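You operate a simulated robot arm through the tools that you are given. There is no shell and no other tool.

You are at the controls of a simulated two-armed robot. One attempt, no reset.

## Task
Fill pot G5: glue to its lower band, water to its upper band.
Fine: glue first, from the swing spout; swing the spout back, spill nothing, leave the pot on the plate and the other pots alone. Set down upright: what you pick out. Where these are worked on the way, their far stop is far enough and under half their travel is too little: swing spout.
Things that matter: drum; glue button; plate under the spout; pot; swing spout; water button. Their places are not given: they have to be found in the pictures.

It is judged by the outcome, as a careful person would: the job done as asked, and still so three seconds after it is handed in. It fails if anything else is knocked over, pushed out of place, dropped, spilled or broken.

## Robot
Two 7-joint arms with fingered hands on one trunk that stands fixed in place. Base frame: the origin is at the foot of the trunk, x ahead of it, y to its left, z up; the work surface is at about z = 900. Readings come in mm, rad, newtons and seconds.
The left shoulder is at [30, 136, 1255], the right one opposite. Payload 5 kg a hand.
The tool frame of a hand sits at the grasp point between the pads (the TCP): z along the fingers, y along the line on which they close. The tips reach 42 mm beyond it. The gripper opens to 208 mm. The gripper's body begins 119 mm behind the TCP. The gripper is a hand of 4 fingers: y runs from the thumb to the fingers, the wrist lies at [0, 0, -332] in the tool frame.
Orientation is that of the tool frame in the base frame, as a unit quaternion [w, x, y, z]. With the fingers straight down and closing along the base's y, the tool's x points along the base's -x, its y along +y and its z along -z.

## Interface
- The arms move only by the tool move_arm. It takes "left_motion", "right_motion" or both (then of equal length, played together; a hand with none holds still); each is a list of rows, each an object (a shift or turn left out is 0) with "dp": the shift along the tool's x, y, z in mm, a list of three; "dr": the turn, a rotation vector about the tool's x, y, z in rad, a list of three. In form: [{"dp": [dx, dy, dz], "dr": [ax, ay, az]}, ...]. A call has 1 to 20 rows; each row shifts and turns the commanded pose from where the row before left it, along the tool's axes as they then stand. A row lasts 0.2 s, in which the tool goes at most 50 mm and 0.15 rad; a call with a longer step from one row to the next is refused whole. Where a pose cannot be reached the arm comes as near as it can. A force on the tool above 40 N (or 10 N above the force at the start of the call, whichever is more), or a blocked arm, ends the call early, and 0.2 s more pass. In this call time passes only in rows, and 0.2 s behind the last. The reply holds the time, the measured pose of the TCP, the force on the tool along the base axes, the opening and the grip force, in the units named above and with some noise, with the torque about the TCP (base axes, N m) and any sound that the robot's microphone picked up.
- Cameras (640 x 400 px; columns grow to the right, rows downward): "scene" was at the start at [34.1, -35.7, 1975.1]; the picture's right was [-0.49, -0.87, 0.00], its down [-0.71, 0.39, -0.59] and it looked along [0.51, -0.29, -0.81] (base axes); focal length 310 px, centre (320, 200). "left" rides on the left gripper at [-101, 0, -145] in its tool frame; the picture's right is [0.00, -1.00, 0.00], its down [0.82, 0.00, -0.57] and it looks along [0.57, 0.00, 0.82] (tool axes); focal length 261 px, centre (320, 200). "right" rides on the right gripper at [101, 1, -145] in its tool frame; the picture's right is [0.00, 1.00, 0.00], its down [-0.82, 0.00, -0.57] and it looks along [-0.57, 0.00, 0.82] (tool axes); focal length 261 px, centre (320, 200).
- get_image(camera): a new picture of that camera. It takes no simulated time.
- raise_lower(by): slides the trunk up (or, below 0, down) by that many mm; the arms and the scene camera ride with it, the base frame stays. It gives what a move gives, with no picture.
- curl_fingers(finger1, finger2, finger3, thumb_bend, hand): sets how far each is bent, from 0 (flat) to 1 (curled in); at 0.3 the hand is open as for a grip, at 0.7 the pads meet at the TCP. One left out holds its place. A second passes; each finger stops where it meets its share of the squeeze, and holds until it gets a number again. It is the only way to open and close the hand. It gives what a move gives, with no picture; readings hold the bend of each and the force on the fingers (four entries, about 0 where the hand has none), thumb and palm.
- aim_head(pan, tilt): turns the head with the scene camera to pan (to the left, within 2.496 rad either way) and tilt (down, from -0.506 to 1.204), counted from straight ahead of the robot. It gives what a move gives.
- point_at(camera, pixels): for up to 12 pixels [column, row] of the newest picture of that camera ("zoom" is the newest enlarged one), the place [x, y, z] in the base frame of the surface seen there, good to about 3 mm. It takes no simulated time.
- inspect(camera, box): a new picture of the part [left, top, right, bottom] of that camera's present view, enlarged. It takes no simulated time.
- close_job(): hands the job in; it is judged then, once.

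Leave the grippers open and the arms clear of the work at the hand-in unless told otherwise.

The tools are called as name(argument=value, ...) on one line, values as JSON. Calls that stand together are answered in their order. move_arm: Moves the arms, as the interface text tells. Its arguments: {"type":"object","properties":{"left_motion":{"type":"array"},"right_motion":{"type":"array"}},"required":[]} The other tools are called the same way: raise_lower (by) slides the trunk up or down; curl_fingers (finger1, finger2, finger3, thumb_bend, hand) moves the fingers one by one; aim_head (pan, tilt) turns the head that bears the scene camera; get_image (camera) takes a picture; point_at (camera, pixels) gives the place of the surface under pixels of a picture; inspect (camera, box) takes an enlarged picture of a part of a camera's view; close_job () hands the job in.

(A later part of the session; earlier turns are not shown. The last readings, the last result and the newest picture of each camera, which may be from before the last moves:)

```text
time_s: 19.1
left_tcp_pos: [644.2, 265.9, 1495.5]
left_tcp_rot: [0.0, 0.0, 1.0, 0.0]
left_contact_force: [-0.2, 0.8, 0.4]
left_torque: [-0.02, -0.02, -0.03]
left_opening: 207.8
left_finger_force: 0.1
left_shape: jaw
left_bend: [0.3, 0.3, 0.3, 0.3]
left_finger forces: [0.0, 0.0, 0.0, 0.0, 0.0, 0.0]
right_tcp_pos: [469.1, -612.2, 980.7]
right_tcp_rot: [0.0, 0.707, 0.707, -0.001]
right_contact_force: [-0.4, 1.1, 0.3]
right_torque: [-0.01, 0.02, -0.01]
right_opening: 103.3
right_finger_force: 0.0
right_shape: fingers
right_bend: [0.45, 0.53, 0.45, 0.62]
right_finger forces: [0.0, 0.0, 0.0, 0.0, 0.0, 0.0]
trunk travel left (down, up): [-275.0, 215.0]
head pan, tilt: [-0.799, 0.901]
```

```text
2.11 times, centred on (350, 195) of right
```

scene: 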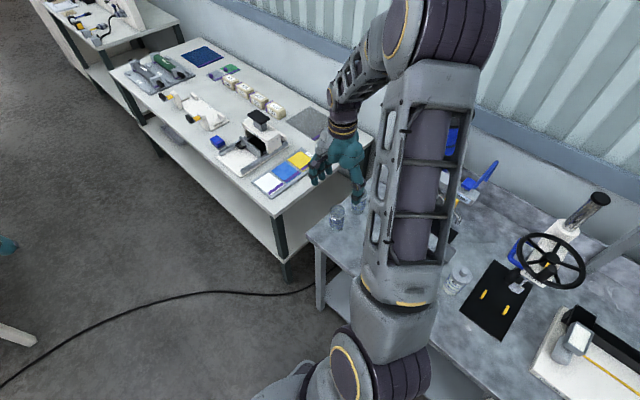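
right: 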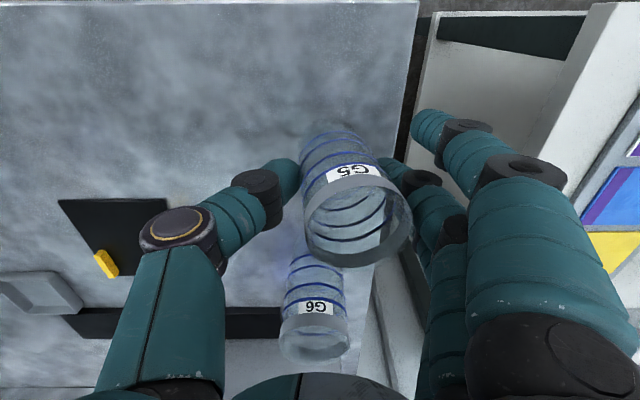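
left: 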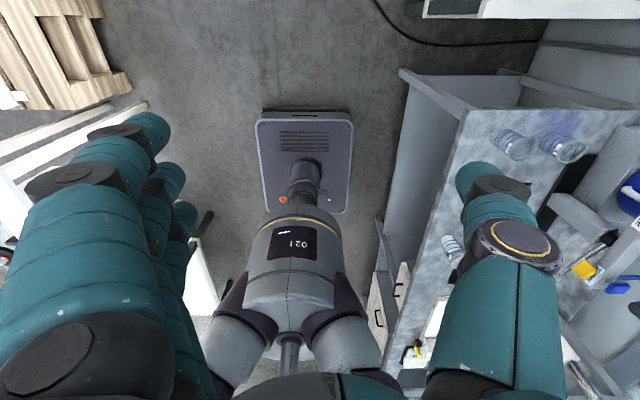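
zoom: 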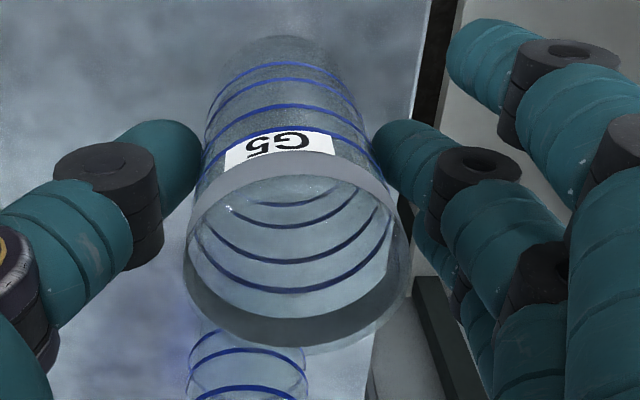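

Forces are zero and the pot has settled upright. I'll measure where it stands now.

point_at(camera="zoom", pixels=[[280, 64], [283, 79], [288, 107], [295, 131], [290, 170], [300, 345], [190, 260], [408, 255], [205, 115], [362, 120], [200, 150], [390, 130]])

```text
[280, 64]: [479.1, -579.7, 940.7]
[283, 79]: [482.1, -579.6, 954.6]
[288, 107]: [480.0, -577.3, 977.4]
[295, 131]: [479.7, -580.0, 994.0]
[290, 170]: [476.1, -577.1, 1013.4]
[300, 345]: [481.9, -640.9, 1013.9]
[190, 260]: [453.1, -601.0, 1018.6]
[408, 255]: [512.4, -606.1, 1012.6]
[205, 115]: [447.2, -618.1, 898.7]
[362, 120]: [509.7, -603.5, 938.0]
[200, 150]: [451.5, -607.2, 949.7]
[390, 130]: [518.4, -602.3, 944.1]
```

The pot's centre is now (482,-609.5). I'll back the thumb off, then move the hand +13 mm in x to centre on it.

curl_fingers(hand="right", finger2=0.53, thumb_bend=0.53)

move_arm(right_motion=[{"dp": [1, 4, 0]}, {"dp": [1, 4, 0]}, {"dp": [0, 4, 0]}, {"dp": [0, 1, 0]}])

inspect(camera="right", box=[240, 100, 420, 290])

```text
time_s: 20.1
left_tcp_pos: [644.3, 265.4, 1495.1]
left_tcp_rot: [0.0, 0.0, 1.0, 0.0]
left_contact_force: [0.3, 0.9, 0.0]
left_torque: [0.02, 0.0, 0.0]
left_opening: 207.9
left_finger_force: 0.1
left_shape: jaw
left_bend: [0.3, 0.3, 0.3, 0.3]
left_finger forces: [0.0, 0.0, 0.0, 0.0, 0.0, 0.1]
right_tcp_pos: [469.5, -611.5, 980.8]
right_tcp_rot: [0.001, 0.707, 0.707, 0.0]
right_contact_force: [0.1, 0.3, 0.6]
right_torque: [-0.02, 0.0, -0.01]
right_opening: 125.5
right_finger_force: 0.0
right_shape: fingers
right_bend: [0.45, 0.53, 0.45, 0.53]
right_finger forces: [0.1, 0.0, 0.1, 0.0, 0.0, 0.0]
trunk travel left (down, up): [-275.0, 215.0]
head pan, tilt: [-0.799, 0.901]
```

```text
time_s: 21.1
left_tcp_pos: [646.0, 265.8, 1495.7]
left_tcp_rot: [0.0, 0.0, 1.0, 0.0]
left_contact_force: [-0.9, 0.4, 0.2]
left_torque: [-0.02, -0.03, 0.02]
left_opening: 207.9
left_finger_force: 0.0
left_shape: jaw
left_bend: [0.3, 0.3, 0.3, 0.3]
left_finger forces: [0.1, 0.0, 0.0, 0.0, 0.0, 0.0]
right_tcp_pos: [481.3, -608.9, 981.2]
right_tcp_rot: [0.001, 0.707, 0.707, -0.001]
right_contact_force: [0.1, 0.0, 0.9]
right_torque: [-0.02, -0.01, 0.0]
right_opening: 125.7
right_finger_force: 0.0
right_shape: fingers
right_bend: [0.45, 0.53, 0.45, 0.53]
right_finger forces: [0.0, 0.0, 0.0, 0.0, 0.0, 0.0]
trunk travel left (down, up): [-275.0, 215.0]
head pan, tilt: [-0.799, 0.901]
```

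```text
2.11 times, centred on (330, 195) of right
```

zoom: 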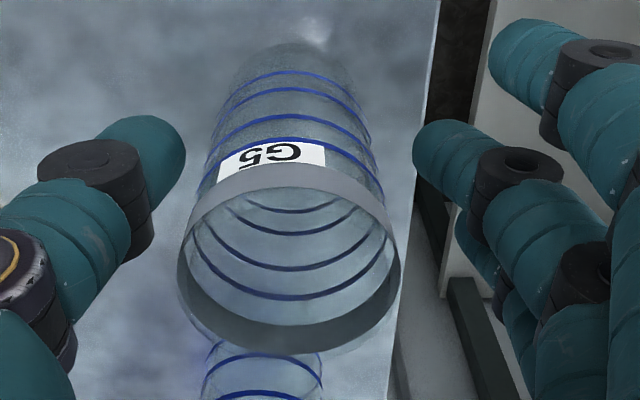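

The pot is upright, and the thumb-side gap is about 8 mm against 14 mm on the finger side. I'll shift -3 mm in x to even them, then close both to 0.58 in a controlled step.

move_arm(right_motion=[{"dp": [0, -1.5, 0]}, {"dp": [0, -1.5, 0]}])

curl_fingers(hand="right", finger2=0.575, thumb_bend=0.575)

inspect(camera="right", box=[240, 100, 420, 290])

```text
time_s: 21.7
left_tcp_pos: [646.1, 266.3, 1495.1]
left_tcp_rot: [0.001, 0.0, 1.0, 0.0]
left_contact_force: [-0.4, 0.6, -0.3]
left_torque: [-0.02, -0.03, 0.01]
left_opening: 208.0
left_finger_force: 0.0
left_shape: jaw
left_bend: [0.3, 0.3, 0.3, 0.3]
left_finger forces: [0.1, 0.1, 0.0, 0.0, 0.0, 0.0]
right_tcp_pos: [479.6, -608.4, 980.9]
right_tcp_rot: [0.001, 0.707, 0.707, 0.0]
right_contact_force: [-0.8, 0.2, 0.3]
right_torque: [0.04, -0.01, -0.01]
right_opening: 125.3
right_finger_force: 0.1
right_shape: fingers
right_bend: [0.45, 0.53, 0.45, 0.53]
right_finger forces: [0.1, 0.0, 0.0, 0.0, 0.0, 0.0]
trunk travel left (down, up): [-275.0, 215.0]
head pan, tilt: [-0.799, 0.901]
```

```text
time_s: 22.7
left_tcp_pos: [643.8, 265.7, 1495.2]
left_tcp_rot: [0.0, 0.0, 1.0, 0.0]
left_contact_force: [-0.2, 0.4, 1.0]
left_torque: [-0.03, -0.01, -0.01]
left_opening: 207.7
left_finger_force: 0.1
left_shape: jaw
left_bend: [0.3, 0.3, 0.3, 0.3]
left_finger forces: [0.1, 0.1, 0.0, 0.1, 0.0, 0.1]
right_tcp_pos: [478.8, -607.7, 980.7]
right_tcp_rot: [0.0, 0.707, 0.707, 0.0]
right_contact_force: [0.2, 0.5, 0.2]
right_torque: [-0.03, 0.01, -0.01]
right_opening: 116.5
right_finger_force: 0.1
right_shape: fingers
right_bend: [0.45, 0.57, 0.45, 0.57]
right_finger forces: [0.0, 0.1, 0.1, 0.0, 0.1, 0.1]
trunk travel left (down, up): [-275.0, 215.0]
head pan, tilt: [-0.799, 0.901]
```

```text
2.11 times, centred on (330, 195) of right
```

zoom: 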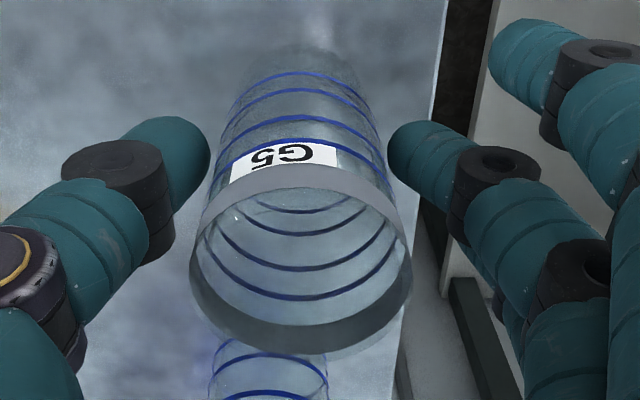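

Gaps are now even, only a few mm each. I'll continue closing in small steps, to 0.595.

curl_fingers(hand="right", finger2=0.595, thumb_bend=0.595)

inspect(camera="right", box=[240, 100, 420, 290])

```text
time_s: 23.7
left_tcp_pos: [645.0, 266.2, 1496.0]
left_tcp_rot: [0.0, -0.001, 1.0, 0.0]
left_contact_force: [-0.2, -0.6, -0.2]
left_torque: [-0.01, 0.02, -0.04]
left_opening: 207.8
left_finger_force: 0.0
left_shape: jaw
left_bend: [0.3, 0.3, 0.3, 0.3]
left_finger forces: [0.0, 0.0, 0.0, 0.1, 0.0, 0.0]
right_tcp_pos: [479.8, -607.8, 981.1]
right_tcp_rot: [0.0, 0.707, 0.707, -0.001]
right_contact_force: [0.3, -0.2, 0.6]
right_torque: [0.02, -0.03, -0.06]
right_opening: 111.2
right_finger_force: 0.5
right_shape: fingers
right_bend: [0.45, 0.59, 0.45, 0.59]
right_finger forces: [0.0, 0.3, 0.0, 0.0, 0.0, 0.1]
trunk travel left (down, up): [-275.0, 215.0]
head pan, tilt: [-0.799, 0.901]
```

```text
2.11 times, centred on (330, 195) of right
```

zoom: 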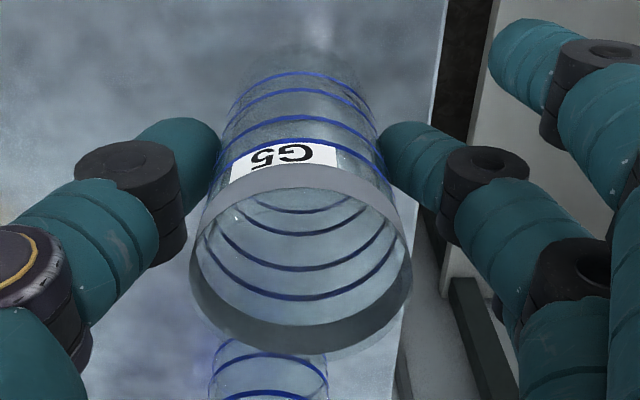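

Both pads just touch (0.3–0.5 N). I'll squeeze a little further, to 0.62.

curl_fingers(hand="right", finger2=0.62, thumb_bend=0.615)

inspect(camera="right", box=[240, 100, 420, 290])

```text
time_s: 24.7
left_tcp_pos: [646.4, 265.3, 1494.9]
left_tcp_rot: [0.0, 0.0, 1.0, -0.001]
left_contact_force: [-0.1, -0.3, -0.2]
left_torque: [-0.01, 0.01, -0.01]
left_opening: 207.8
left_finger_force: 0.1
left_shape: jaw
left_bend: [0.3, 0.3, 0.3, 0.3]
left_finger forces: [0.0, 0.0, 0.0, 0.0, 0.0, 0.1]
right_tcp_pos: [479.9, -608.0, 980.9]
right_tcp_rot: [0.0, 0.707, 0.707, 0.0]
right_contact_force: [0.2, 0.0, -0.2]
right_torque: [-0.03, 0.02, 0.02]
right_opening: 109.6
right_finger_force: 3.2
right_shape: fingers
right_bend: [0.45, 0.59, 0.45, 0.6]
right_finger forces: [0.0, 3.2, 0.0, 0.0, 3.2, 0.0]
trunk travel left (down, up): [-275.0, 215.0]
head pan, tilt: [-0.799, 0.901]
```

```text
2.11 times, centred on (330, 195) of right
```

zoom: 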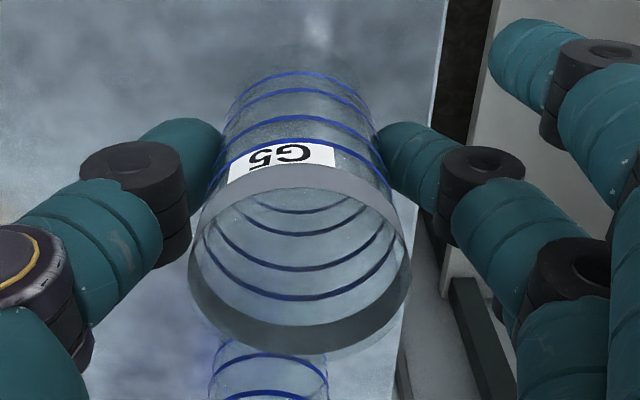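

Balanced at 3.2 N with the pot still upright. I'll add a bit more squeeze.

curl_fingers(hand="right", finger2=0.66, thumb_bend=0.64)

inspect(camera="right", box=[240, 100, 420, 290])

```text
time_s: 25.7
left_tcp_pos: [646.3, 265.9, 1495.4]
left_tcp_rot: [0.0, 0.0, 1.0, -0.001]
left_contact_force: [0.2, 0.4, -0.2]
left_torque: [-0.03, -0.01, 0.02]
left_opening: 208.0
left_finger_force: 0.0
left_shape: jaw
left_bend: [0.3, 0.3, 0.3, 0.3]
left_finger forces: [0.0, 0.0, 0.1, 0.0, 0.1, 0.0]
right_tcp_pos: [480.2, -608.0, 981.5]
right_tcp_rot: [0.0, 0.708, 0.706, 0.0]
right_contact_force: [0.3, 0.2, -0.1]
right_torque: [-0.02, -0.02, -0.01]
right_opening: 107.5
right_finger_force: 8.1
right_shape: fingers
right_bend: [0.45, 0.59, 0.45, 0.62]
right_finger forces: [0.0, 8.1, 0.0, 0.0, 8.1, 0.0]
trunk travel left (down, up): [-275.0, 215.0]
head pan, tilt: [-0.799, 0.901]
```

```text
2.11 times, centred on (330, 195) of right
```

zoom: 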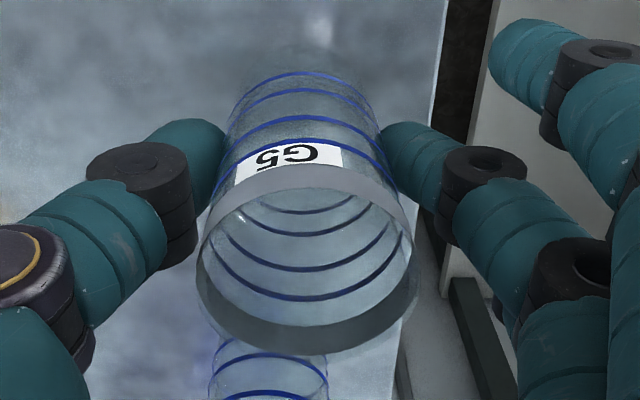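

Grip is 8.1 N on both sides and the pot is still upright. I'll lift slowly by 40 mm and look.

move_arm(right_motion=[{"dp": [0, 0, -5]}, {"dp": [0, 0, -8]}, {"dp": [0, 0, -9]}, {"dp": [0, 0, -9]}, {"dp": [0, 0, -9]}])

get_image(camera="right")

inspect(camera="scene", box=[290, 130, 400, 260])

```text
time_s: 26.9
left_tcp_pos: [645.8, 266.2, 1495.9]
left_tcp_rot: [0.0, 0.0, 1.0, -0.001]
left_contact_force: [0.4, 0.4, -0.2]
left_torque: [-0.05, 0.01, 0.01]
left_opening: 207.9
left_finger_force: 0.1
left_shape: jaw
left_bend: [0.3, 0.3, 0.3, 0.3]
left_finger forces: [0.1, 0.1, 0.0, 0.1, 0.0, 0.0]
right_tcp_pos: [478.8, -607.3, 1020.9]
right_tcp_rot: [0.0, 0.707, 0.707, 0.0]
right_contact_force: [0.5, 0.2, -1.5]
right_torque: [0.0, -0.02, 0.0]
right_opening: 107.8
right_finger_force: 8.3
right_shape: fingers
right_bend: [0.45, 0.59, 0.45, 0.62]
right_finger forces: [0.0, 8.1, 0.0, 0.0, 7.9, 0.0]
trunk travel left (down, up): [-275.0, 215.0]
head pan, tilt: [-0.799, 0.901]
```

```text
taken
```

right: 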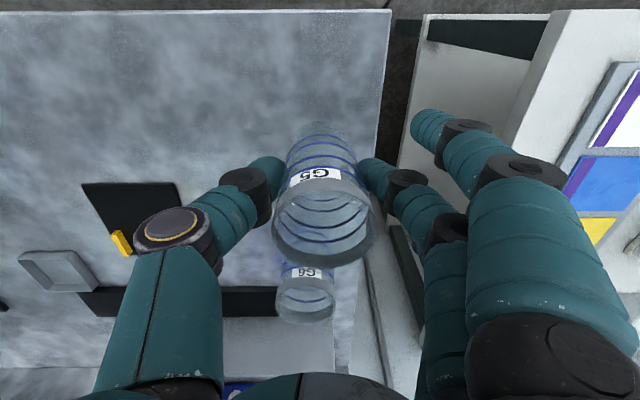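

```text
3.08 times, centred on (345, 195) of scene
```

zoom: 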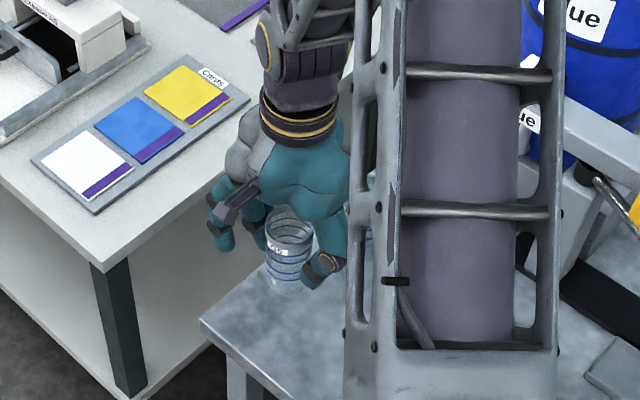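

The pot hangs upright (weight about 1.5 N). I'll raise to TCP z≈1085 to clear G6, then carry it over the plate. The aim is pot centre ≈ (252.5,-724), the middle of the plate and the radius where the spout tip should end up.

move_arm(right_motion=[{"dp": [0, 0, -20]}, {"dp": [0, 0, -22]}, {"dp": [0, 0, -22]}, {"dp": [-8, -18, 0]}, {"dp": [-14, -28, 0]}, {"dp": [-14, -28, 0]}, {"dp": [-14, -28, 0]}, {"dp": [-14, -28, 0]}, {"dp": [-14, -28, 0]}, {"dp": [-14, -28, 0]}, {"dp": [-14, -25, 0]}, {"dp": [-9, -17, 0]}])

get_image(camera="right")

get_image(camera="scene")

```text
time_s: 29.5
left_tcp_pos: [645.1, 265.2, 1496.0]
left_tcp_rot: [0.0, 0.0, 1.0, 0.0]
left_contact_force: [-0.2, 1.0, 0.3]
left_torque: [0.02, -0.06, -0.01]
left_opening: 208.2
left_finger_force: 0.0
left_shape: jaw
left_bend: [0.3, 0.3, 0.3, 0.3]
left_finger forces: [0.0, 0.1, 0.1, 0.0, 0.0, 0.0]
right_tcp_pos: [251.3, -723.4, 1084.9]
right_tcp_rot: [0.0, 0.707, 0.707, 0.001]
right_contact_force: [0.4, -0.6, -1.3]
right_torque: [0.01, 0.0, -0.02]
right_opening: 107.4
right_finger_force: 8.1
right_shape: fingers
right_bend: [0.45, 0.59, 0.45, 0.62]
right_finger forces: [0.1, 7.9, 0.0, 0.1, 8.0, 0.1]
trunk travel left (down, up): [-275.0, 215.0]
head pan, tilt: [-0.799, 0.901]
```

```text
taken
```

right: 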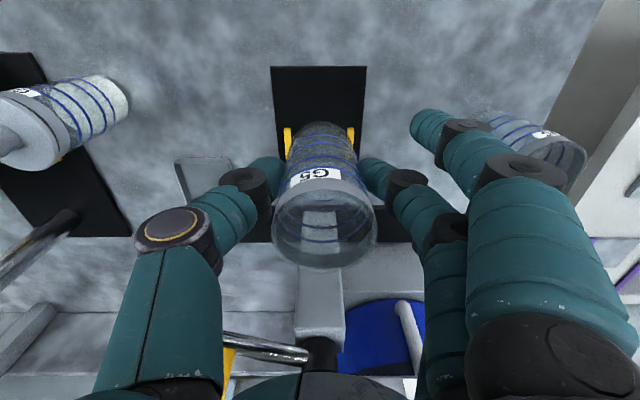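

```text
taken
```

scene: 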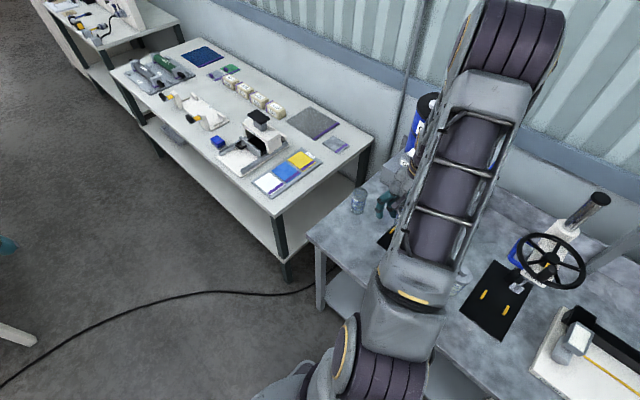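

The pot hangs over the plate between the two yellow pegs. I'll measure its rim and the pegs before lowering.

inspect(camera="right", box=[230, 60, 420, 280])

point_at(camera="right", pixels=[[274, 215], [375, 210], [318, 192], [324, 265], [320, 158], [322, 145], [288, 130], [351, 130], [288, 150], [352, 150]])

```text
1.82 times, centred on (325, 170) of right
```

zoom: 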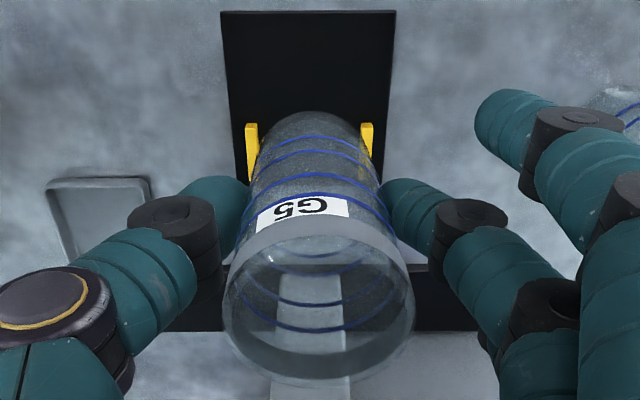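

```text
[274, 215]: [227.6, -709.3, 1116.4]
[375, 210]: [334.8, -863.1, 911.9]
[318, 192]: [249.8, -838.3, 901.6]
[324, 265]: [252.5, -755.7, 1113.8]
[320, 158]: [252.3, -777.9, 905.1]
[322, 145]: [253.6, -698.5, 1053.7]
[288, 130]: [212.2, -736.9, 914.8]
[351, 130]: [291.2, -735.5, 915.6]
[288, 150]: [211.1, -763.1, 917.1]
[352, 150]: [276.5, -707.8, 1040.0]
```

The pot's centre is about (252.5,-727), and the pegs are at x=212 and 291, so it's centred between them. I'll nudge it +3 mm in y and lower it to just above the plate.

move_arm(right_motion=[{"dp": [3, 0, 10]}, {"dp": [0, 0, 20]}, {"dp": [0, 0, 20]}, {"dp": [0, 0, 20]}, {"dp": [0, 0, 14]}, {"dp": [0, 0, 8]}])

get_image(camera="right")

```text
time_s: 30.9
left_tcp_pos: [645.6, 264.9, 1494.5]
left_tcp_rot: [0.0, 0.0, 1.0, 0.0]
left_contact_force: [-0.2, -0.7, 0.8]
left_torque: [0.02, -0.01, -0.02]
left_opening: 207.6
left_finger_force: 0.0
left_shape: jaw
left_bend: [0.3, 0.3, 0.3, 0.3]
left_finger forces: [0.0, 0.0, 0.0, 0.0, 0.1, 0.1]
right_tcp_pos: [249.8, -720.0, 993.8]
right_tcp_rot: [0.001, 0.706, 0.708, 0.001]
right_contact_force: [0.5, 0.0, -0.8]
right_torque: [0.03, 0.01, 0.03]
right_opening: 107.6
right_finger_force: 7.8
right_shape: fingers
right_bend: [0.45, 0.59, 0.45, 0.62]
right_finger forces: [0.0, 7.9, 0.0, 0.0, 7.8, 0.1]
trunk travel left (down, up): [-275.0, 215.0]
head pan, tilt: [-0.799, 0.901]
```

```text
taken
```

right: 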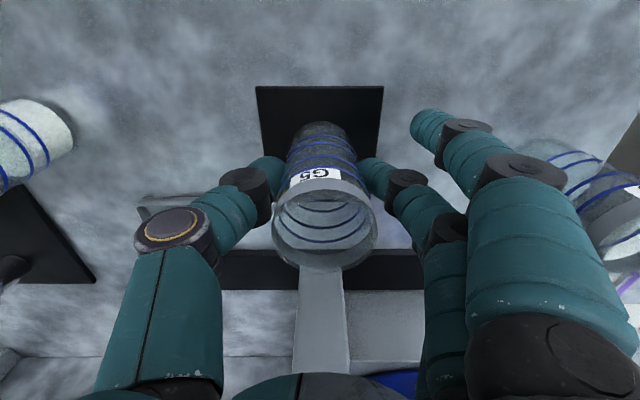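

The pot is just above the plate (about 8 mm to go). I'll lower in small steps and watch the force.

move_arm(right_motion=[{"dp": [0, 0, 2]}, {"dp": [0, 0, 2]}, {"dp": [0, 0, 2]}])

```text
time_s: 31.7
left_tcp_pos: [645.6, 265.9, 1495.3]
left_tcp_rot: [0.0, 0.0, 1.0, 0.0]
left_contact_force: [-0.5, 0.0, -0.8]
left_torque: [0.01, -0.01, 0.0]
left_opening: 207.9
left_finger_force: 0.1
left_shape: jaw
left_bend: [0.3, 0.3, 0.3, 0.3]
left_finger forces: [0.0, 0.1, 0.0, 0.0, 0.0, 0.0]
right_tcp_pos: [250.4, -720.1, 987.9]
right_tcp_rot: [-0.001, 0.707, 0.707, 0.0]
right_contact_force: [-0.1, -0.3, -1.0]
right_torque: [0.02, 0.04, 0.0]
right_opening: 107.7
right_finger_force: 8.1
right_shape: fingers
right_bend: [0.45, 0.59, 0.45, 0.62]
right_finger forces: [0.0, 7.9, 0.0, 0.0, 7.9, 0.1]
trunk travel left (down, up): [-275.0, 215.0]
head pan, tilt: [-0.799, 0.901]
```

No contact yet at z=987.9. I'll go a bit lower in 1 mm steps.

move_arm(right_motion=[{"dp": [0, 0, 1]}, {"dp": [0, 0, 1]}, {"dp": [0, 0, 1]}])

```text
time_s: 32.5
left_tcp_pos: [645.5, 266.0, 1495.9]
left_tcp_rot: [0.0, 0.001, 1.0, 0.0]
left_contact_force: [0.0, -0.5, 0.2]
left_torque: [-0.03, -0.03, -0.04]
left_opening: 207.7
left_finger_force: 0.0
left_shape: jaw
left_bend: [0.3, 0.3, 0.3, 0.3]
left_finger forces: [0.0, 0.0, 0.0, 0.0, 0.0, 0.0]
right_tcp_pos: [250.8, -719.9, 984.4]
right_tcp_rot: [0.001, 0.707, 0.707, 0.001]
right_contact_force: [-1.2, 0.4, 11.7]
right_torque: [0.05, 0.04, -0.02]
right_opening: 107.9
right_finger_force: 10.1
right_shape: fingers
right_bend: [0.45, 0.6, 0.45, 0.62]
right_finger forces: [0.0, 9.4, 0.0, 0.1, 11.0, 0.0]
trunk travel left (down, up): [-275.0, 215.0]
head pan, tilt: [-0.799, 0.901]
```

The pot has met the plate (11.7 N up). I'll ease up 1 mm, then open the thumb and finger 2 gently.

move_arm(right_motion=[{"dp": [0, 0, -1]}])

curl_fingers(hand="right", finger2=0.58, thumb_bend=0.6)

curl_fingers(hand="right", finger2=0.55, thumb_bend=0.55)

curl_fingers(hand="right", finger2=0.45, thumb_bend=0.45)

get_image(camera="right")

```text
time_s: 32.9
left_tcp_pos: [645.3, 266.2, 1495.5]
left_tcp_rot: [0.0, -0.001, 1.0, 0.001]
left_contact_force: [0.9, 0.2, 0.0]
left_torque: [0.02, 0.0, 0.01]
left_opening: 208.0
left_finger_force: 0.1
left_shape: jaw
left_bend: [0.3, 0.3, 0.3, 0.3]
left_finger forces: [0.1, 0.1, 0.1, 0.0, 0.1, 0.0]
right_tcp_pos: [250.5, -720.5, 985.5]
right_tcp_rot: [0.001, 0.707, 0.707, 0.0]
right_contact_force: [-0.2, -1.0, 7.5]
right_torque: [-0.04, 0.0, -0.01]
right_opening: 107.8
right_finger_force: 9.9
right_shape: fingers
right_bend: [0.45, 0.6, 0.45, 0.62]
right_finger forces: [0.0, 9.6, 0.0, 0.0, 10.3, 0.0]
trunk travel left (down, up): [-275.0, 215.0]
head pan, tilt: [-0.799, 0.901]
```

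```text
time_s: 33.9
left_tcp_pos: [645.7, 265.3, 1495.5]
left_tcp_rot: [-0.001, 0.0, 1.0, 0.0]
left_contact_force: [-0.6, -0.3, -0.6]
left_torque: [-0.03, -0.01, 0.01]
left_opening: 207.7
left_finger_force: 0.1
left_shape: jaw
left_bend: [0.3, 0.3, 0.3, 0.3]
left_finger forces: [0.0, 0.0, 0.0, 0.0, 0.0, 0.0]
right_tcp_pos: [250.6, -719.6, 984.8]
right_tcp_rot: [0.001, 0.707, 0.707, 0.0]
right_contact_force: [0.4, -0.7, 0.0]
right_torque: [0.0, -0.02, -0.01]
right_opening: 108.9
right_finger_force: 0.1
right_shape: fingers
right_bend: [0.45, 0.57, 0.45, 0.6]
right_finger forces: [0.0, 0.0, 0.1, 0.0, 0.2, 0.0]
trunk travel left (down, up): [-275.0, 215.0]
head pan, tilt: [-0.799, 0.901]
```

```text
time_s: 34.9
left_tcp_pos: [645.3, 267.0, 1496.2]
left_tcp_rot: [0.0, 0.0, 1.0, 0.001]
left_contact_force: [-0.6, -0.2, 0.3]
left_torque: [0.03, -0.01, -0.02]
left_opening: 207.7
left_finger_force: 0.1
left_shape: jaw
left_bend: [0.3, 0.3, 0.3, 0.3]
left_finger forces: [0.0, 0.1, 0.0, 0.1, 0.0, 0.0]
right_tcp_pos: [251.0, -719.3, 984.7]
right_tcp_rot: [0.0, 0.707, 0.707, 0.001]
right_contact_force: [0.1, 0.4, 0.9]
right_torque: [-0.02, 0.0, 0.01]
right_opening: 120.4
right_finger_force: 0.1
right_shape: fingers
right_bend: [0.45, 0.55, 0.45, 0.55]
right_finger forces: [0.0, 0.0, 0.1, 0.1, 0.0, 0.1]
trunk travel left (down, up): [-275.0, 215.0]
head pan, tilt: [-0.799, 0.901]
```

```text
time_s: 35.9
left_tcp_pos: [643.9, 265.9, 1495.1]
left_tcp_rot: [0.0, 0.0, 1.0, 0.0]
left_contact_force: [-0.3, 0.1, -0.4]
left_torque: [-0.02, 0.05, -0.01]
left_opening: 207.8
left_finger_force: 0.0
left_shape: jaw
left_bend: [0.3, 0.3, 0.3, 0.3]
left_finger forces: [0.0, 0.0, 0.0, 0.0, 0.0, 0.0]
right_tcp_pos: [251.7, -720.3, 984.3]
right_tcp_rot: [-0.001, 0.707, 0.707, 0.0]
right_contact_force: [0.7, -0.1, -0.8]
right_torque: [-0.01, -0.04, -0.01]
right_opening: 146.4
right_finger_force: 0.2
right_shape: fingers
right_bend: [0.45, 0.45, 0.45, 0.45]
right_finger forces: [0.0, 0.1, 0.1, 0.0, 0.1, 0.0]
trunk travel left (down, up): [-275.0, 215.0]
head pan, tilt: [-0.799, 0.901]
```

```text
taken
```

right: 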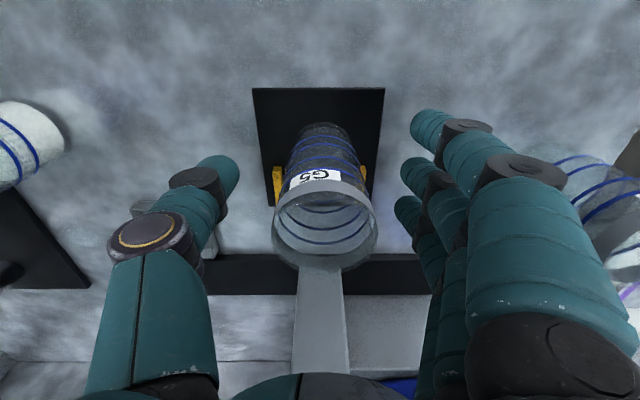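

G5 is standing on the plate, released. I'll raise the hand straight up, clear of the rim, and pull back toward the robot.

move_arm(right_motion=[{"dp": [0, 0, -15]}, {"dp": [0, 0, -25]}, {"dp": [0, 0, -30]}, {"dp": [0, 0, -30]}, {"dp": [0, 0, -30]}, {"dp": [0, 0, -30]}, {"dp": [0, 0, -30]}, {"dp": [0, 0, -30]}, {"dp": [0, 0, -30]}, {"dp": [20, 0, -20]}, {"dp": [30, 0, 0]}, {"dp": [30, 0, 0]}, {"dp": [30, 0, 0]}, {"dp": [30, 0, 0]}])

get_image(camera="right")

```text
time_s: 38.9
left_tcp_pos: [644.9, 265.7, 1494.2]
left_tcp_rot: [0.0, -0.001, 1.0, 0.0]
left_contact_force: [-0.4, 0.6, -0.6]
left_torque: [-0.06, -0.04, 0.02]
left_opening: 208.1
left_finger_force: 0.1
left_shape: jaw
left_bend: [0.3, 0.3, 0.3, 0.3]
left_finger forces: [0.0, 0.0, 0.1, 0.0, 0.1, 0.0]
right_tcp_pos: [250.9, -577.4, 1256.1]
right_tcp_rot: [0.001, 0.707, 0.707, 0.0]
right_contact_force: [0.1, 0.8, 0.8]
right_torque: [-0.06, -0.04, -0.01]
right_opening: 146.5
right_finger_force: 0.1
right_shape: fingers
right_bend: [0.45, 0.45, 0.45, 0.45]
right_finger forces: [0.0, 0.0, 0.1, 0.1, 0.1, 0.0]
trunk travel left (down, up): [-275.0, 215.0]
head pan, tilt: [-0.799, 0.901]
```

```text
taken
```

right: 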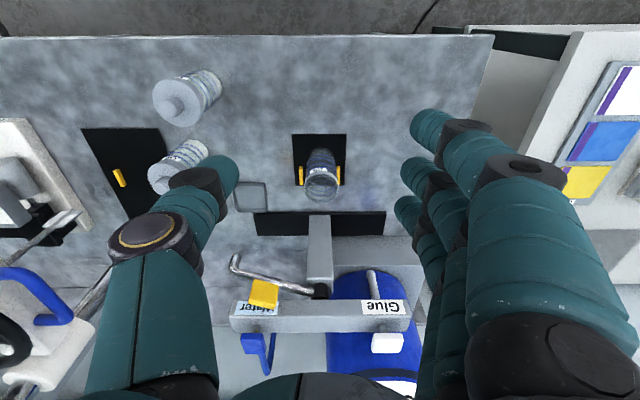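

G5 stands on the plate. I have a close view of the dispenser from here, so I'll enlarge and measure the handle, spout and buttons more exactly.

inspect(camera="right", box=[220, 240, 330, 360])

point_at(camera="right", pixels=[[306, 185], [339, 183], [321, 175], [322, 200], [385, 340], [255, 345], [320, 290]])

```text
3.33 times, centred on (275, 300) of right
```

zoom: 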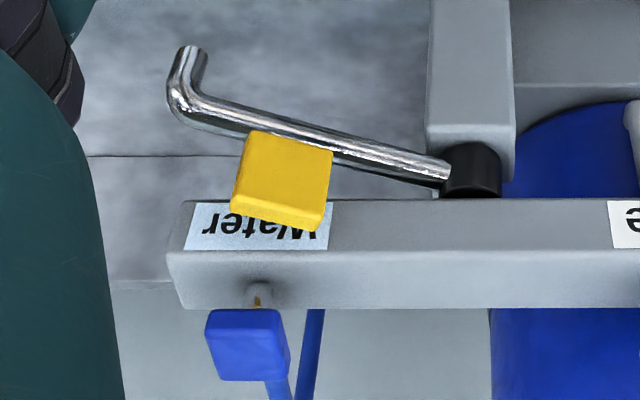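

```text
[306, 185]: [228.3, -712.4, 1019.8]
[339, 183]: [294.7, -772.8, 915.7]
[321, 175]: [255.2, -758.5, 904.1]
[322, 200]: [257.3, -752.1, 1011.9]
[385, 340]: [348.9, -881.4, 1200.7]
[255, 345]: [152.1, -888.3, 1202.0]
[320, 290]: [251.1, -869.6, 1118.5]
```

point_at(camera="zoom", pixels=[[252, 138], [325, 155], [238, 192], [320, 212], [236, 210], [315, 228], [185, 215], [172, 262], [400, 230], [400, 275], [400, 300], [188, 52]])

point_at(camera="zoom", pixels=[[212, 314], [282, 318], [215, 375], [285, 375], [262, 287], [220, 110], [350, 150], [430, 170], [470, 165], [180, 100], [470, 140], [205, 345]])

inspect(camera="right", box=[320, 260, 430, 370])

```text
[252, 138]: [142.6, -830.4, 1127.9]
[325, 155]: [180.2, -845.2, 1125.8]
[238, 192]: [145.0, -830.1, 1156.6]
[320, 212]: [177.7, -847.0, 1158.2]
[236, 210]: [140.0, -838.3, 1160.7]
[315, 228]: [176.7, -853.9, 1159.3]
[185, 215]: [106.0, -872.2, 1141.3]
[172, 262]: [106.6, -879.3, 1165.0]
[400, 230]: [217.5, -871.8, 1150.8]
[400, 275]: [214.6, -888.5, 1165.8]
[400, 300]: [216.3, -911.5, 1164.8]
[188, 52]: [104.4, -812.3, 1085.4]
```

```text
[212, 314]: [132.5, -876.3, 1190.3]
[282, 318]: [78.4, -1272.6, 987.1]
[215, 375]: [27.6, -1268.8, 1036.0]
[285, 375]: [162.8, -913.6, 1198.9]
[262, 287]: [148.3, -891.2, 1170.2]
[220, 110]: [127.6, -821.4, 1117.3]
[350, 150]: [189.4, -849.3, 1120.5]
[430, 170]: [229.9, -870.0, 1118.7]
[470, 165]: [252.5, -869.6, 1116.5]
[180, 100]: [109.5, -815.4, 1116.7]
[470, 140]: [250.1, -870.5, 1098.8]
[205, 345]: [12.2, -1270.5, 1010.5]
```

```text
3.64 times, centred on (375, 315) of right
```

zoom: 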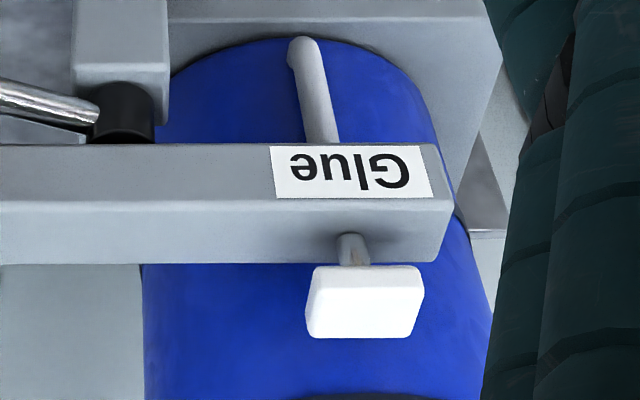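

The handle is a 40 mm wide, about 8 mm thick plate standing on the spout arm (z 1125–1160). The beam's front face is at y≈-872 and its top at z≈1165, with the two buttons on it at z≈1201. My plan is to use the thumb alone as a pusher behind the spout's outer end, with the fingers curled away. I'll curl the fingers and turn the hand by -45° here, in free space.

curl_fingers(hand="right", finger1=1.0, finger2=1.0, finger3=1.0, thumb_bend=0.4)

move_arm(right_motion=[{"dr": [0, 0, -0.131]}, {"dr": [0, 0, -0.131]}, {"dr": [0, 0, -0.131]}, {"dr": [0, 0, -0.131]}, {"dr": [0, 0, -0.131]}, {"dr": [0, 0, -0.131]}])

get_image(camera="right")

get_image(camera="scene")

```text
time_s: 39.9
left_tcp_pos: [645.5, 266.7, 1496.6]
left_tcp_rot: [0.0, 0.001, 1.0, 0.0]
left_contact_force: [-0.5, 0.7, 0.3]
left_torque: [-0.05, 0.0, -0.01]
left_opening: 208.0
left_finger_force: 0.0
left_shape: jaw
left_bend: [0.3, 0.3, 0.3, 0.3]
left_finger forces: [0.0, 0.0, 0.0, 0.0, 0.0, 0.0]
right_tcp_pos: [251.4, -577.4, 1255.3]
right_tcp_rot: [0.002, 0.707, 0.707, 0.0]
right_contact_force: [-0.8, -0.2, -0.5]
right_torque: [-0.05, 0.02, -0.02]
right_opening: 93.8
right_finger_force: 0.1
right_shape: fingers
right_bend: [1.0, 1.0, 1.0, 0.4]
right_finger forces: [0.0, 0.0, 0.0, 0.0, 0.0, 0.0]
trunk travel left (down, up): [-275.0, 215.0]
head pan, tilt: [-0.799, 0.901]
```

```text
time_s: 41.3
left_tcp_pos: [646.1, 265.8, 1496.4]
left_tcp_rot: [0.0, 0.0, 1.0, 0.0]
left_contact_force: [0.0, -0.1, -0.4]
left_torque: [0.02, -0.02, -0.02]
left_opening: 207.9
left_finger_force: 0.0
left_shape: jaw
left_bend: [0.3, 0.3, 0.3, 0.3]
left_finger forces: [0.0, 0.0, 0.0, 0.0, 0.0, 0.0]
right_tcp_pos: [249.9, -579.4, 1254.9]
right_tcp_rot: [0.001, 0.381, 0.924, -0.001]
right_contact_force: [1.1, -0.4, -0.6]
right_torque: [0.0, 0.0, 0.0]
right_opening: 93.7
right_finger_force: 0.1
right_shape: fingers
right_bend: [1.0, 1.0, 1.0, 0.4]
right_finger forces: [0.0, 0.0, 0.0, 0.0, 0.1, 0.1]
trunk travel left (down, up): [-275.0, 215.0]
head pan, tilt: [-0.799, 0.901]
```

```text
taken
```

right: 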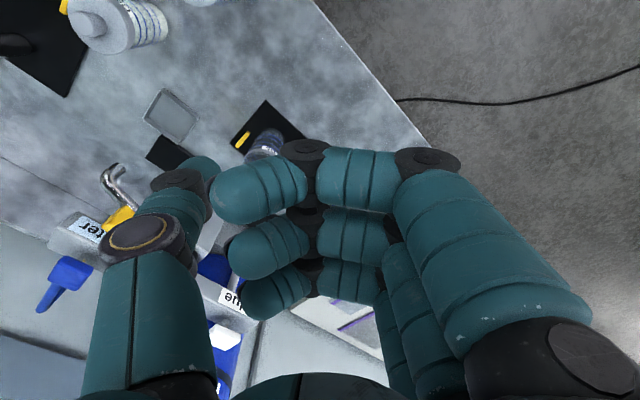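

```text
taken
```

scene: 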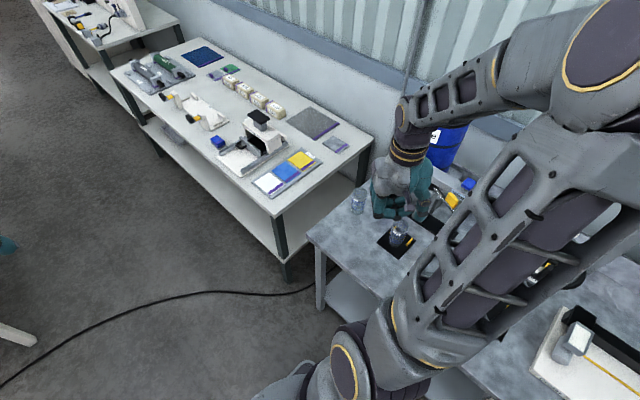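

The fingers are curled up and the thumb extends alone. I'll get the thumb tip's true position from this picture.

point_at(camera="right", pixels=[[212, 168], [205, 160], [195, 158], [190, 172], [214, 180], [178, 182], [160, 215], [225, 200], [240, 250], [260, 290], [330, 150], [345, 180]])

inspect(camera="right", box=[90, 130, 330, 330])

```text
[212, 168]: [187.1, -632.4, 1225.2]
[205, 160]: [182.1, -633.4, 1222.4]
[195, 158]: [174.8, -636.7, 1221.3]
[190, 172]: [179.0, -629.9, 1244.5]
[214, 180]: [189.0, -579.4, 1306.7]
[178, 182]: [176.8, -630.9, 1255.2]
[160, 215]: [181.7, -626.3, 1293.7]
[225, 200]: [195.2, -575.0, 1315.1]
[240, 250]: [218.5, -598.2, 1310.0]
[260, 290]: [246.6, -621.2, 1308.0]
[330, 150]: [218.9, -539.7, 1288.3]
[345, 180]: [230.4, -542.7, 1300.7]
```

```text
2.00 times, centred on (210, 230) of right
```

zoom: 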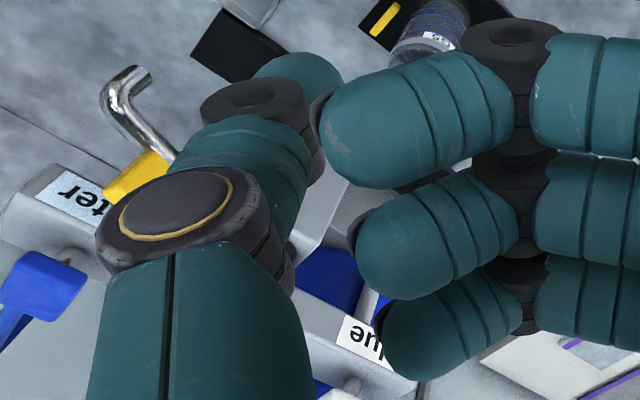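

The thumb tip is about 88 mm out from the TCP and about 40 mm below it. The curled fingers hang near the handle's height, so I'd rather keep the fingers open (0.3), well on the other side of the spout. I'll open them and move to just above the spout, with the thumb behind its end at about (80,-852).

curl_fingers(hand="right", finger1=0.3, finger2=0.3, finger3=0.3, thumb_bend=0.4)

move_arm(right_motion=[{"dp": [-9, -28, 0]}, {"dp": [-9, -28, 0]}, {"dp": [-9, -28, 0]}, {"dp": [-9, -28, 0]}, {"dp": [-9, -28, 0]}, {"dp": [-9, -28, 0]}, {"dp": [-9, -28, 0]}, {"dp": [-9, -28, 0]}])

get_image(camera="right")

get_image(camera="scene")

```text
time_s: 42.3
left_tcp_pos: [644.2, 265.7, 1494.7]
left_tcp_rot: [0.0, -0.001, 1.0, 0.0]
left_contact_force: [0.5, 0.6, -0.5]
left_torque: [0.02, 0.0, 0.03]
left_opening: 207.8
left_finger_force: 0.2
left_shape: jaw
left_bend: [0.3, 0.3, 0.3, 0.3]
left_finger forces: [0.0, 0.0, 0.0, 0.0, 0.1, 0.1]
right_tcp_pos: [250.3, -580.6, 1254.0]
right_tcp_rot: [0.001, 0.383, 0.924, 0.0]
right_contact_force: [-0.4, -0.3, 0.5]
right_torque: [-0.03, -0.04, -0.01]
right_opening: 197.6
right_finger_force: 0.0
right_shape: fingers
right_bend: [0.3, 0.3, 0.3, 0.4]
right_finger forces: [0.0, 0.0, 0.0, 0.0, 0.1, 0.0]
trunk travel left (down, up): [-275.0, 215.0]
head pan, tilt: [-0.799, 0.901]
```

```text
time_s: 44.1
left_tcp_pos: [645.2, 264.9, 1495.6]
left_tcp_rot: [0.0, 0.001, 1.0, 0.0]
left_contact_force: [0.1, -1.6, 0.5]
left_torque: [0.1, -0.02, 0.01]
left_opening: 207.9
left_finger_force: 0.0
left_shape: jaw
left_bend: [0.3, 0.3, 0.3, 0.3]
left_finger forces: [0.0, 0.0, 0.0, 0.0, 0.1, 0.0]
right_tcp_pos: [143.5, -789.4, 1255.2]
right_tcp_rot: [0.0, 0.382, 0.924, 0.001]
right_contact_force: [0.0, 0.0, -0.8]
right_torque: [0.02, 0.04, -0.01]
right_opening: 198.2
right_finger_force: 0.1
right_shape: fingers
right_bend: [0.3, 0.3, 0.3, 0.4]
right_finger forces: [0.1, 0.1, 0.0, 0.0, 0.0, 0.1]
trunk travel left (down, up): [-275.0, 215.0]
head pan, tilt: [-0.799, 0.901]
```

```text
taken
```

right: 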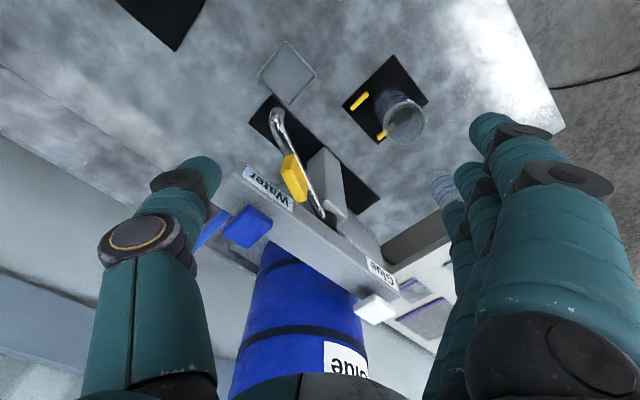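

```text
taken
```

scene: 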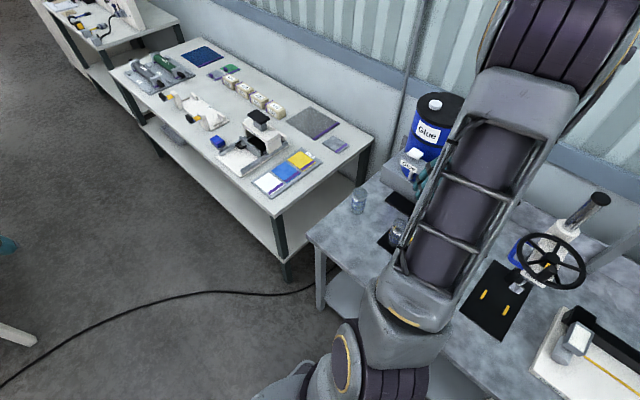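

The thumb is above and behind the spout's end. A blue pipe shows near (207,232) beside the thumb, so I'll measure it and the beam's end before going down.

inspect(camera="right", box=[140, 90, 340, 270])

point_at(camera="right", pixels=[[207, 232], [198, 242], [222, 218], [247, 225], [238, 172], [228, 205], [205, 165], [213, 185], [275, 115], [283, 130], [190, 165], [250, 210]])

```text
2.22 times, centred on (240, 180) of right
```

zoom: 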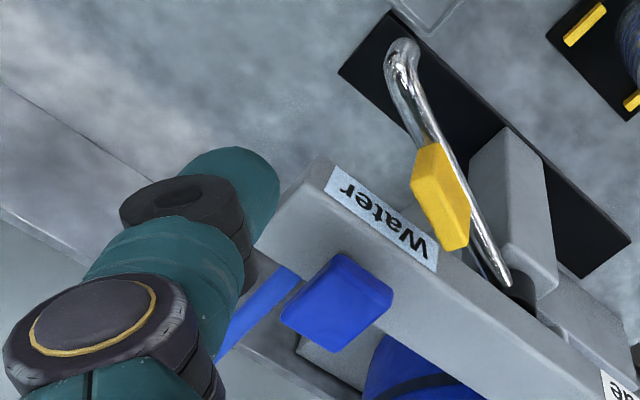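

```text
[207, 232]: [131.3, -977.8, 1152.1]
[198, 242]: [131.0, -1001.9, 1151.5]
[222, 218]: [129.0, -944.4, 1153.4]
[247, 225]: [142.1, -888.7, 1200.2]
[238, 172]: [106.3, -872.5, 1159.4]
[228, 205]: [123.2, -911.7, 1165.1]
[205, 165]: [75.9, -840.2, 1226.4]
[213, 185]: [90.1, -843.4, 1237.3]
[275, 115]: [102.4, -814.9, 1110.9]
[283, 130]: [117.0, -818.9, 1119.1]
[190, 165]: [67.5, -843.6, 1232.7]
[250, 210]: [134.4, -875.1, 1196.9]
```

The blue pipe is well behind (y below -944). The thumb passes the beam's end (x≈103) with about 10 mm to spare, so I'll shift 8 mm more to -x and lower to z≈1145.

move_arm(right_motion=[{"dp": [5.7, -5.7, 0]}, {"dp": [0, 0, 22]}, {"dp": [0, 0, 22]}, {"dp": [0, 0, 22]}, {"dp": [0, 0, 22]}, {"dp": [0, 0, 22]}])

inspect(camera="right", box=[140, 60, 360, 260])

point_at(camera="zoom", pixels=[[160, 215], [120, 200], [190, 220], [300, 80], [310, 110], [340, 170]])

```text
time_s: 45.5
left_tcp_pos: [644.2, 265.5, 1494.8]
left_tcp_rot: [0.0, 0.0, 1.0, 0.0]
left_contact_force: [-0.2, 0.0, 0.8]
left_torque: [0.06, 0.0, 0.0]
left_opening: 208.3
left_finger_force: 0.0
left_shape: jaw
left_bend: [0.3, 0.3, 0.3, 0.3]
left_finger forces: [0.1, 0.1, 0.1, 0.0, 0.0, 0.0]
right_tcp_pos: [135.3, -788.4, 1144.6]
right_tcp_rot: [0.001, 0.383, 0.924, 0.001]
right_contact_force: [-0.2, -1.2, -0.6]
right_torque: [0.04, 0.03, -0.03]
right_opening: 198.1
right_finger_force: 0.1
right_shape: fingers
right_bend: [0.3, 0.3, 0.3, 0.4]
right_finger forces: [0.1, 0.0, 0.0, 0.1, 0.0, 0.1]
trunk travel left (down, up): [-275.0, 215.0]
head pan, tilt: [-0.799, 0.901]
```

```text
2.00 times, centred on (250, 160) of right
```

zoom: 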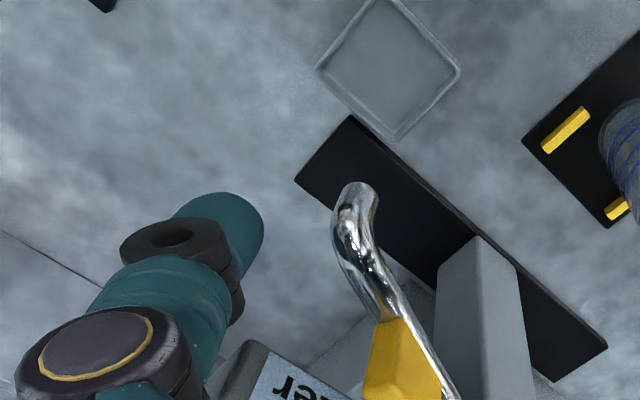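

```text
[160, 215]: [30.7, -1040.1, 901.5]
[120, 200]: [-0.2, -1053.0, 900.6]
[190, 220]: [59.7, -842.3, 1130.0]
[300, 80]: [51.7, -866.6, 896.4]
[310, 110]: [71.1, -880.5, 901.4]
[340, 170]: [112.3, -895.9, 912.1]
```

The thumb hangs beside the spout's elbow, behind it. Now I'll bring it in toward +x, close behind the spout arm's outer end, and check.

move_arm(right_motion=[{"dp": [-9.3, 12.6, 0]}, {"dp": [-9.3, 12.6, 0]}])

inspect(camera="right", box=[140, 60, 360, 260])

```text
time_s: 46.1
left_tcp_pos: [644.6, 265.8, 1494.7]
left_tcp_rot: [0.0, 0.0, 1.0, 0.0]
left_contact_force: [-0.8, -1.2, -0.2]
left_torque: [0.03, 0.01, 0.0]
left_opening: 207.8
left_finger_force: 0.0
left_shape: jaw
left_bend: [0.3, 0.3, 0.3, 0.3]
left_finger forces: [0.0, 0.1, 0.0, 0.0, 0.0, 0.0]
right_tcp_pos: [164.5, -785.2, 1145.8]
right_tcp_rot: [0.0, 0.382, 0.924, -0.001]
right_contact_force: [0.1, 0.4, -0.8]
right_torque: [0.01, 0.03, -0.01]
right_opening: 198.2
right_finger_force: 0.0
right_shape: fingers
right_bend: [0.3, 0.3, 0.3, 0.4]
right_finger forces: [0.0, 0.0, 0.0, 0.1, 0.0, 0.1]
trunk travel left (down, up): [-275.0, 215.0]
head pan, tilt: [-0.799, 0.901]
```

```text
2.00 times, centred on (250, 160) of right
```

zoom: 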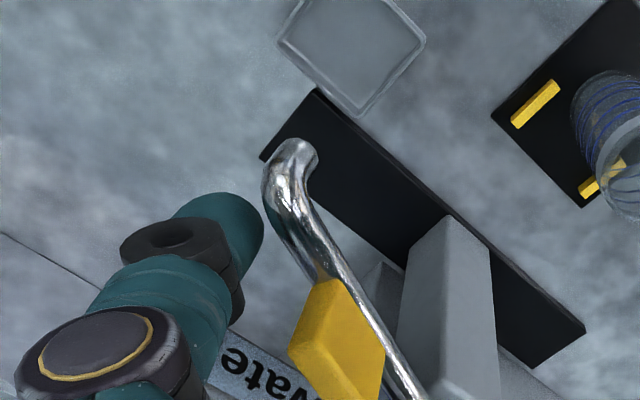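

The thumb is close behind the arm with a small gap. I'll lower 12 mm so the thumb overlaps the pipe properly, then push gently along the arc for the first few degrees.

move_arm(right_motion=[{"dp": [0, 0, 12]}, {"dp": [-1.8, 6.4, 0]}, {"dp": [4.6, 9.3, 0]}, {"dp": [4.5, 9.3, 0]}])

inspect(camera="right", box=[140, 60, 360, 260])

```text
time_s: 47.1
left_tcp_pos: [647.0, 267.6, 1494.0]
left_tcp_rot: [0.0, 0.0, 1.0, 0.0]
left_contact_force: [-0.2, 0.0, -0.3]
left_torque: [0.0, 0.0, -0.01]
left_opening: 207.7
left_finger_force: 0.0
left_shape: jaw
left_bend: [0.3, 0.3, 0.3, 0.3]
left_finger forces: [0.0, 0.1, 0.0, 0.1, 0.1, 0.0]
right_tcp_pos: [179.5, -761.3, 1133.5]
right_tcp_rot: [0.0, 0.383, 0.924, 0.0]
right_contact_force: [-1.6, -1.2, -0.5]
right_torque: [0.02, 0.0, 0.02]
right_opening: 198.5
right_finger_force: 0.0
right_shape: fingers
right_bend: [0.3, 0.3, 0.3, 0.4]
right_finger forces: [0.1, 0.0, 0.1, 0.1, 0.4, 0.0]
trunk travel left (down, up): [-275.0, 215.0]
head pan, tilt: [-0.799, 0.901]
```

```text
2.00 times, centred on (250, 160) of right
```

zoom: 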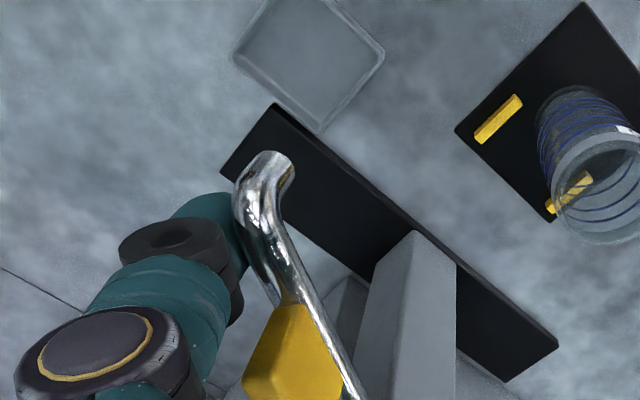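

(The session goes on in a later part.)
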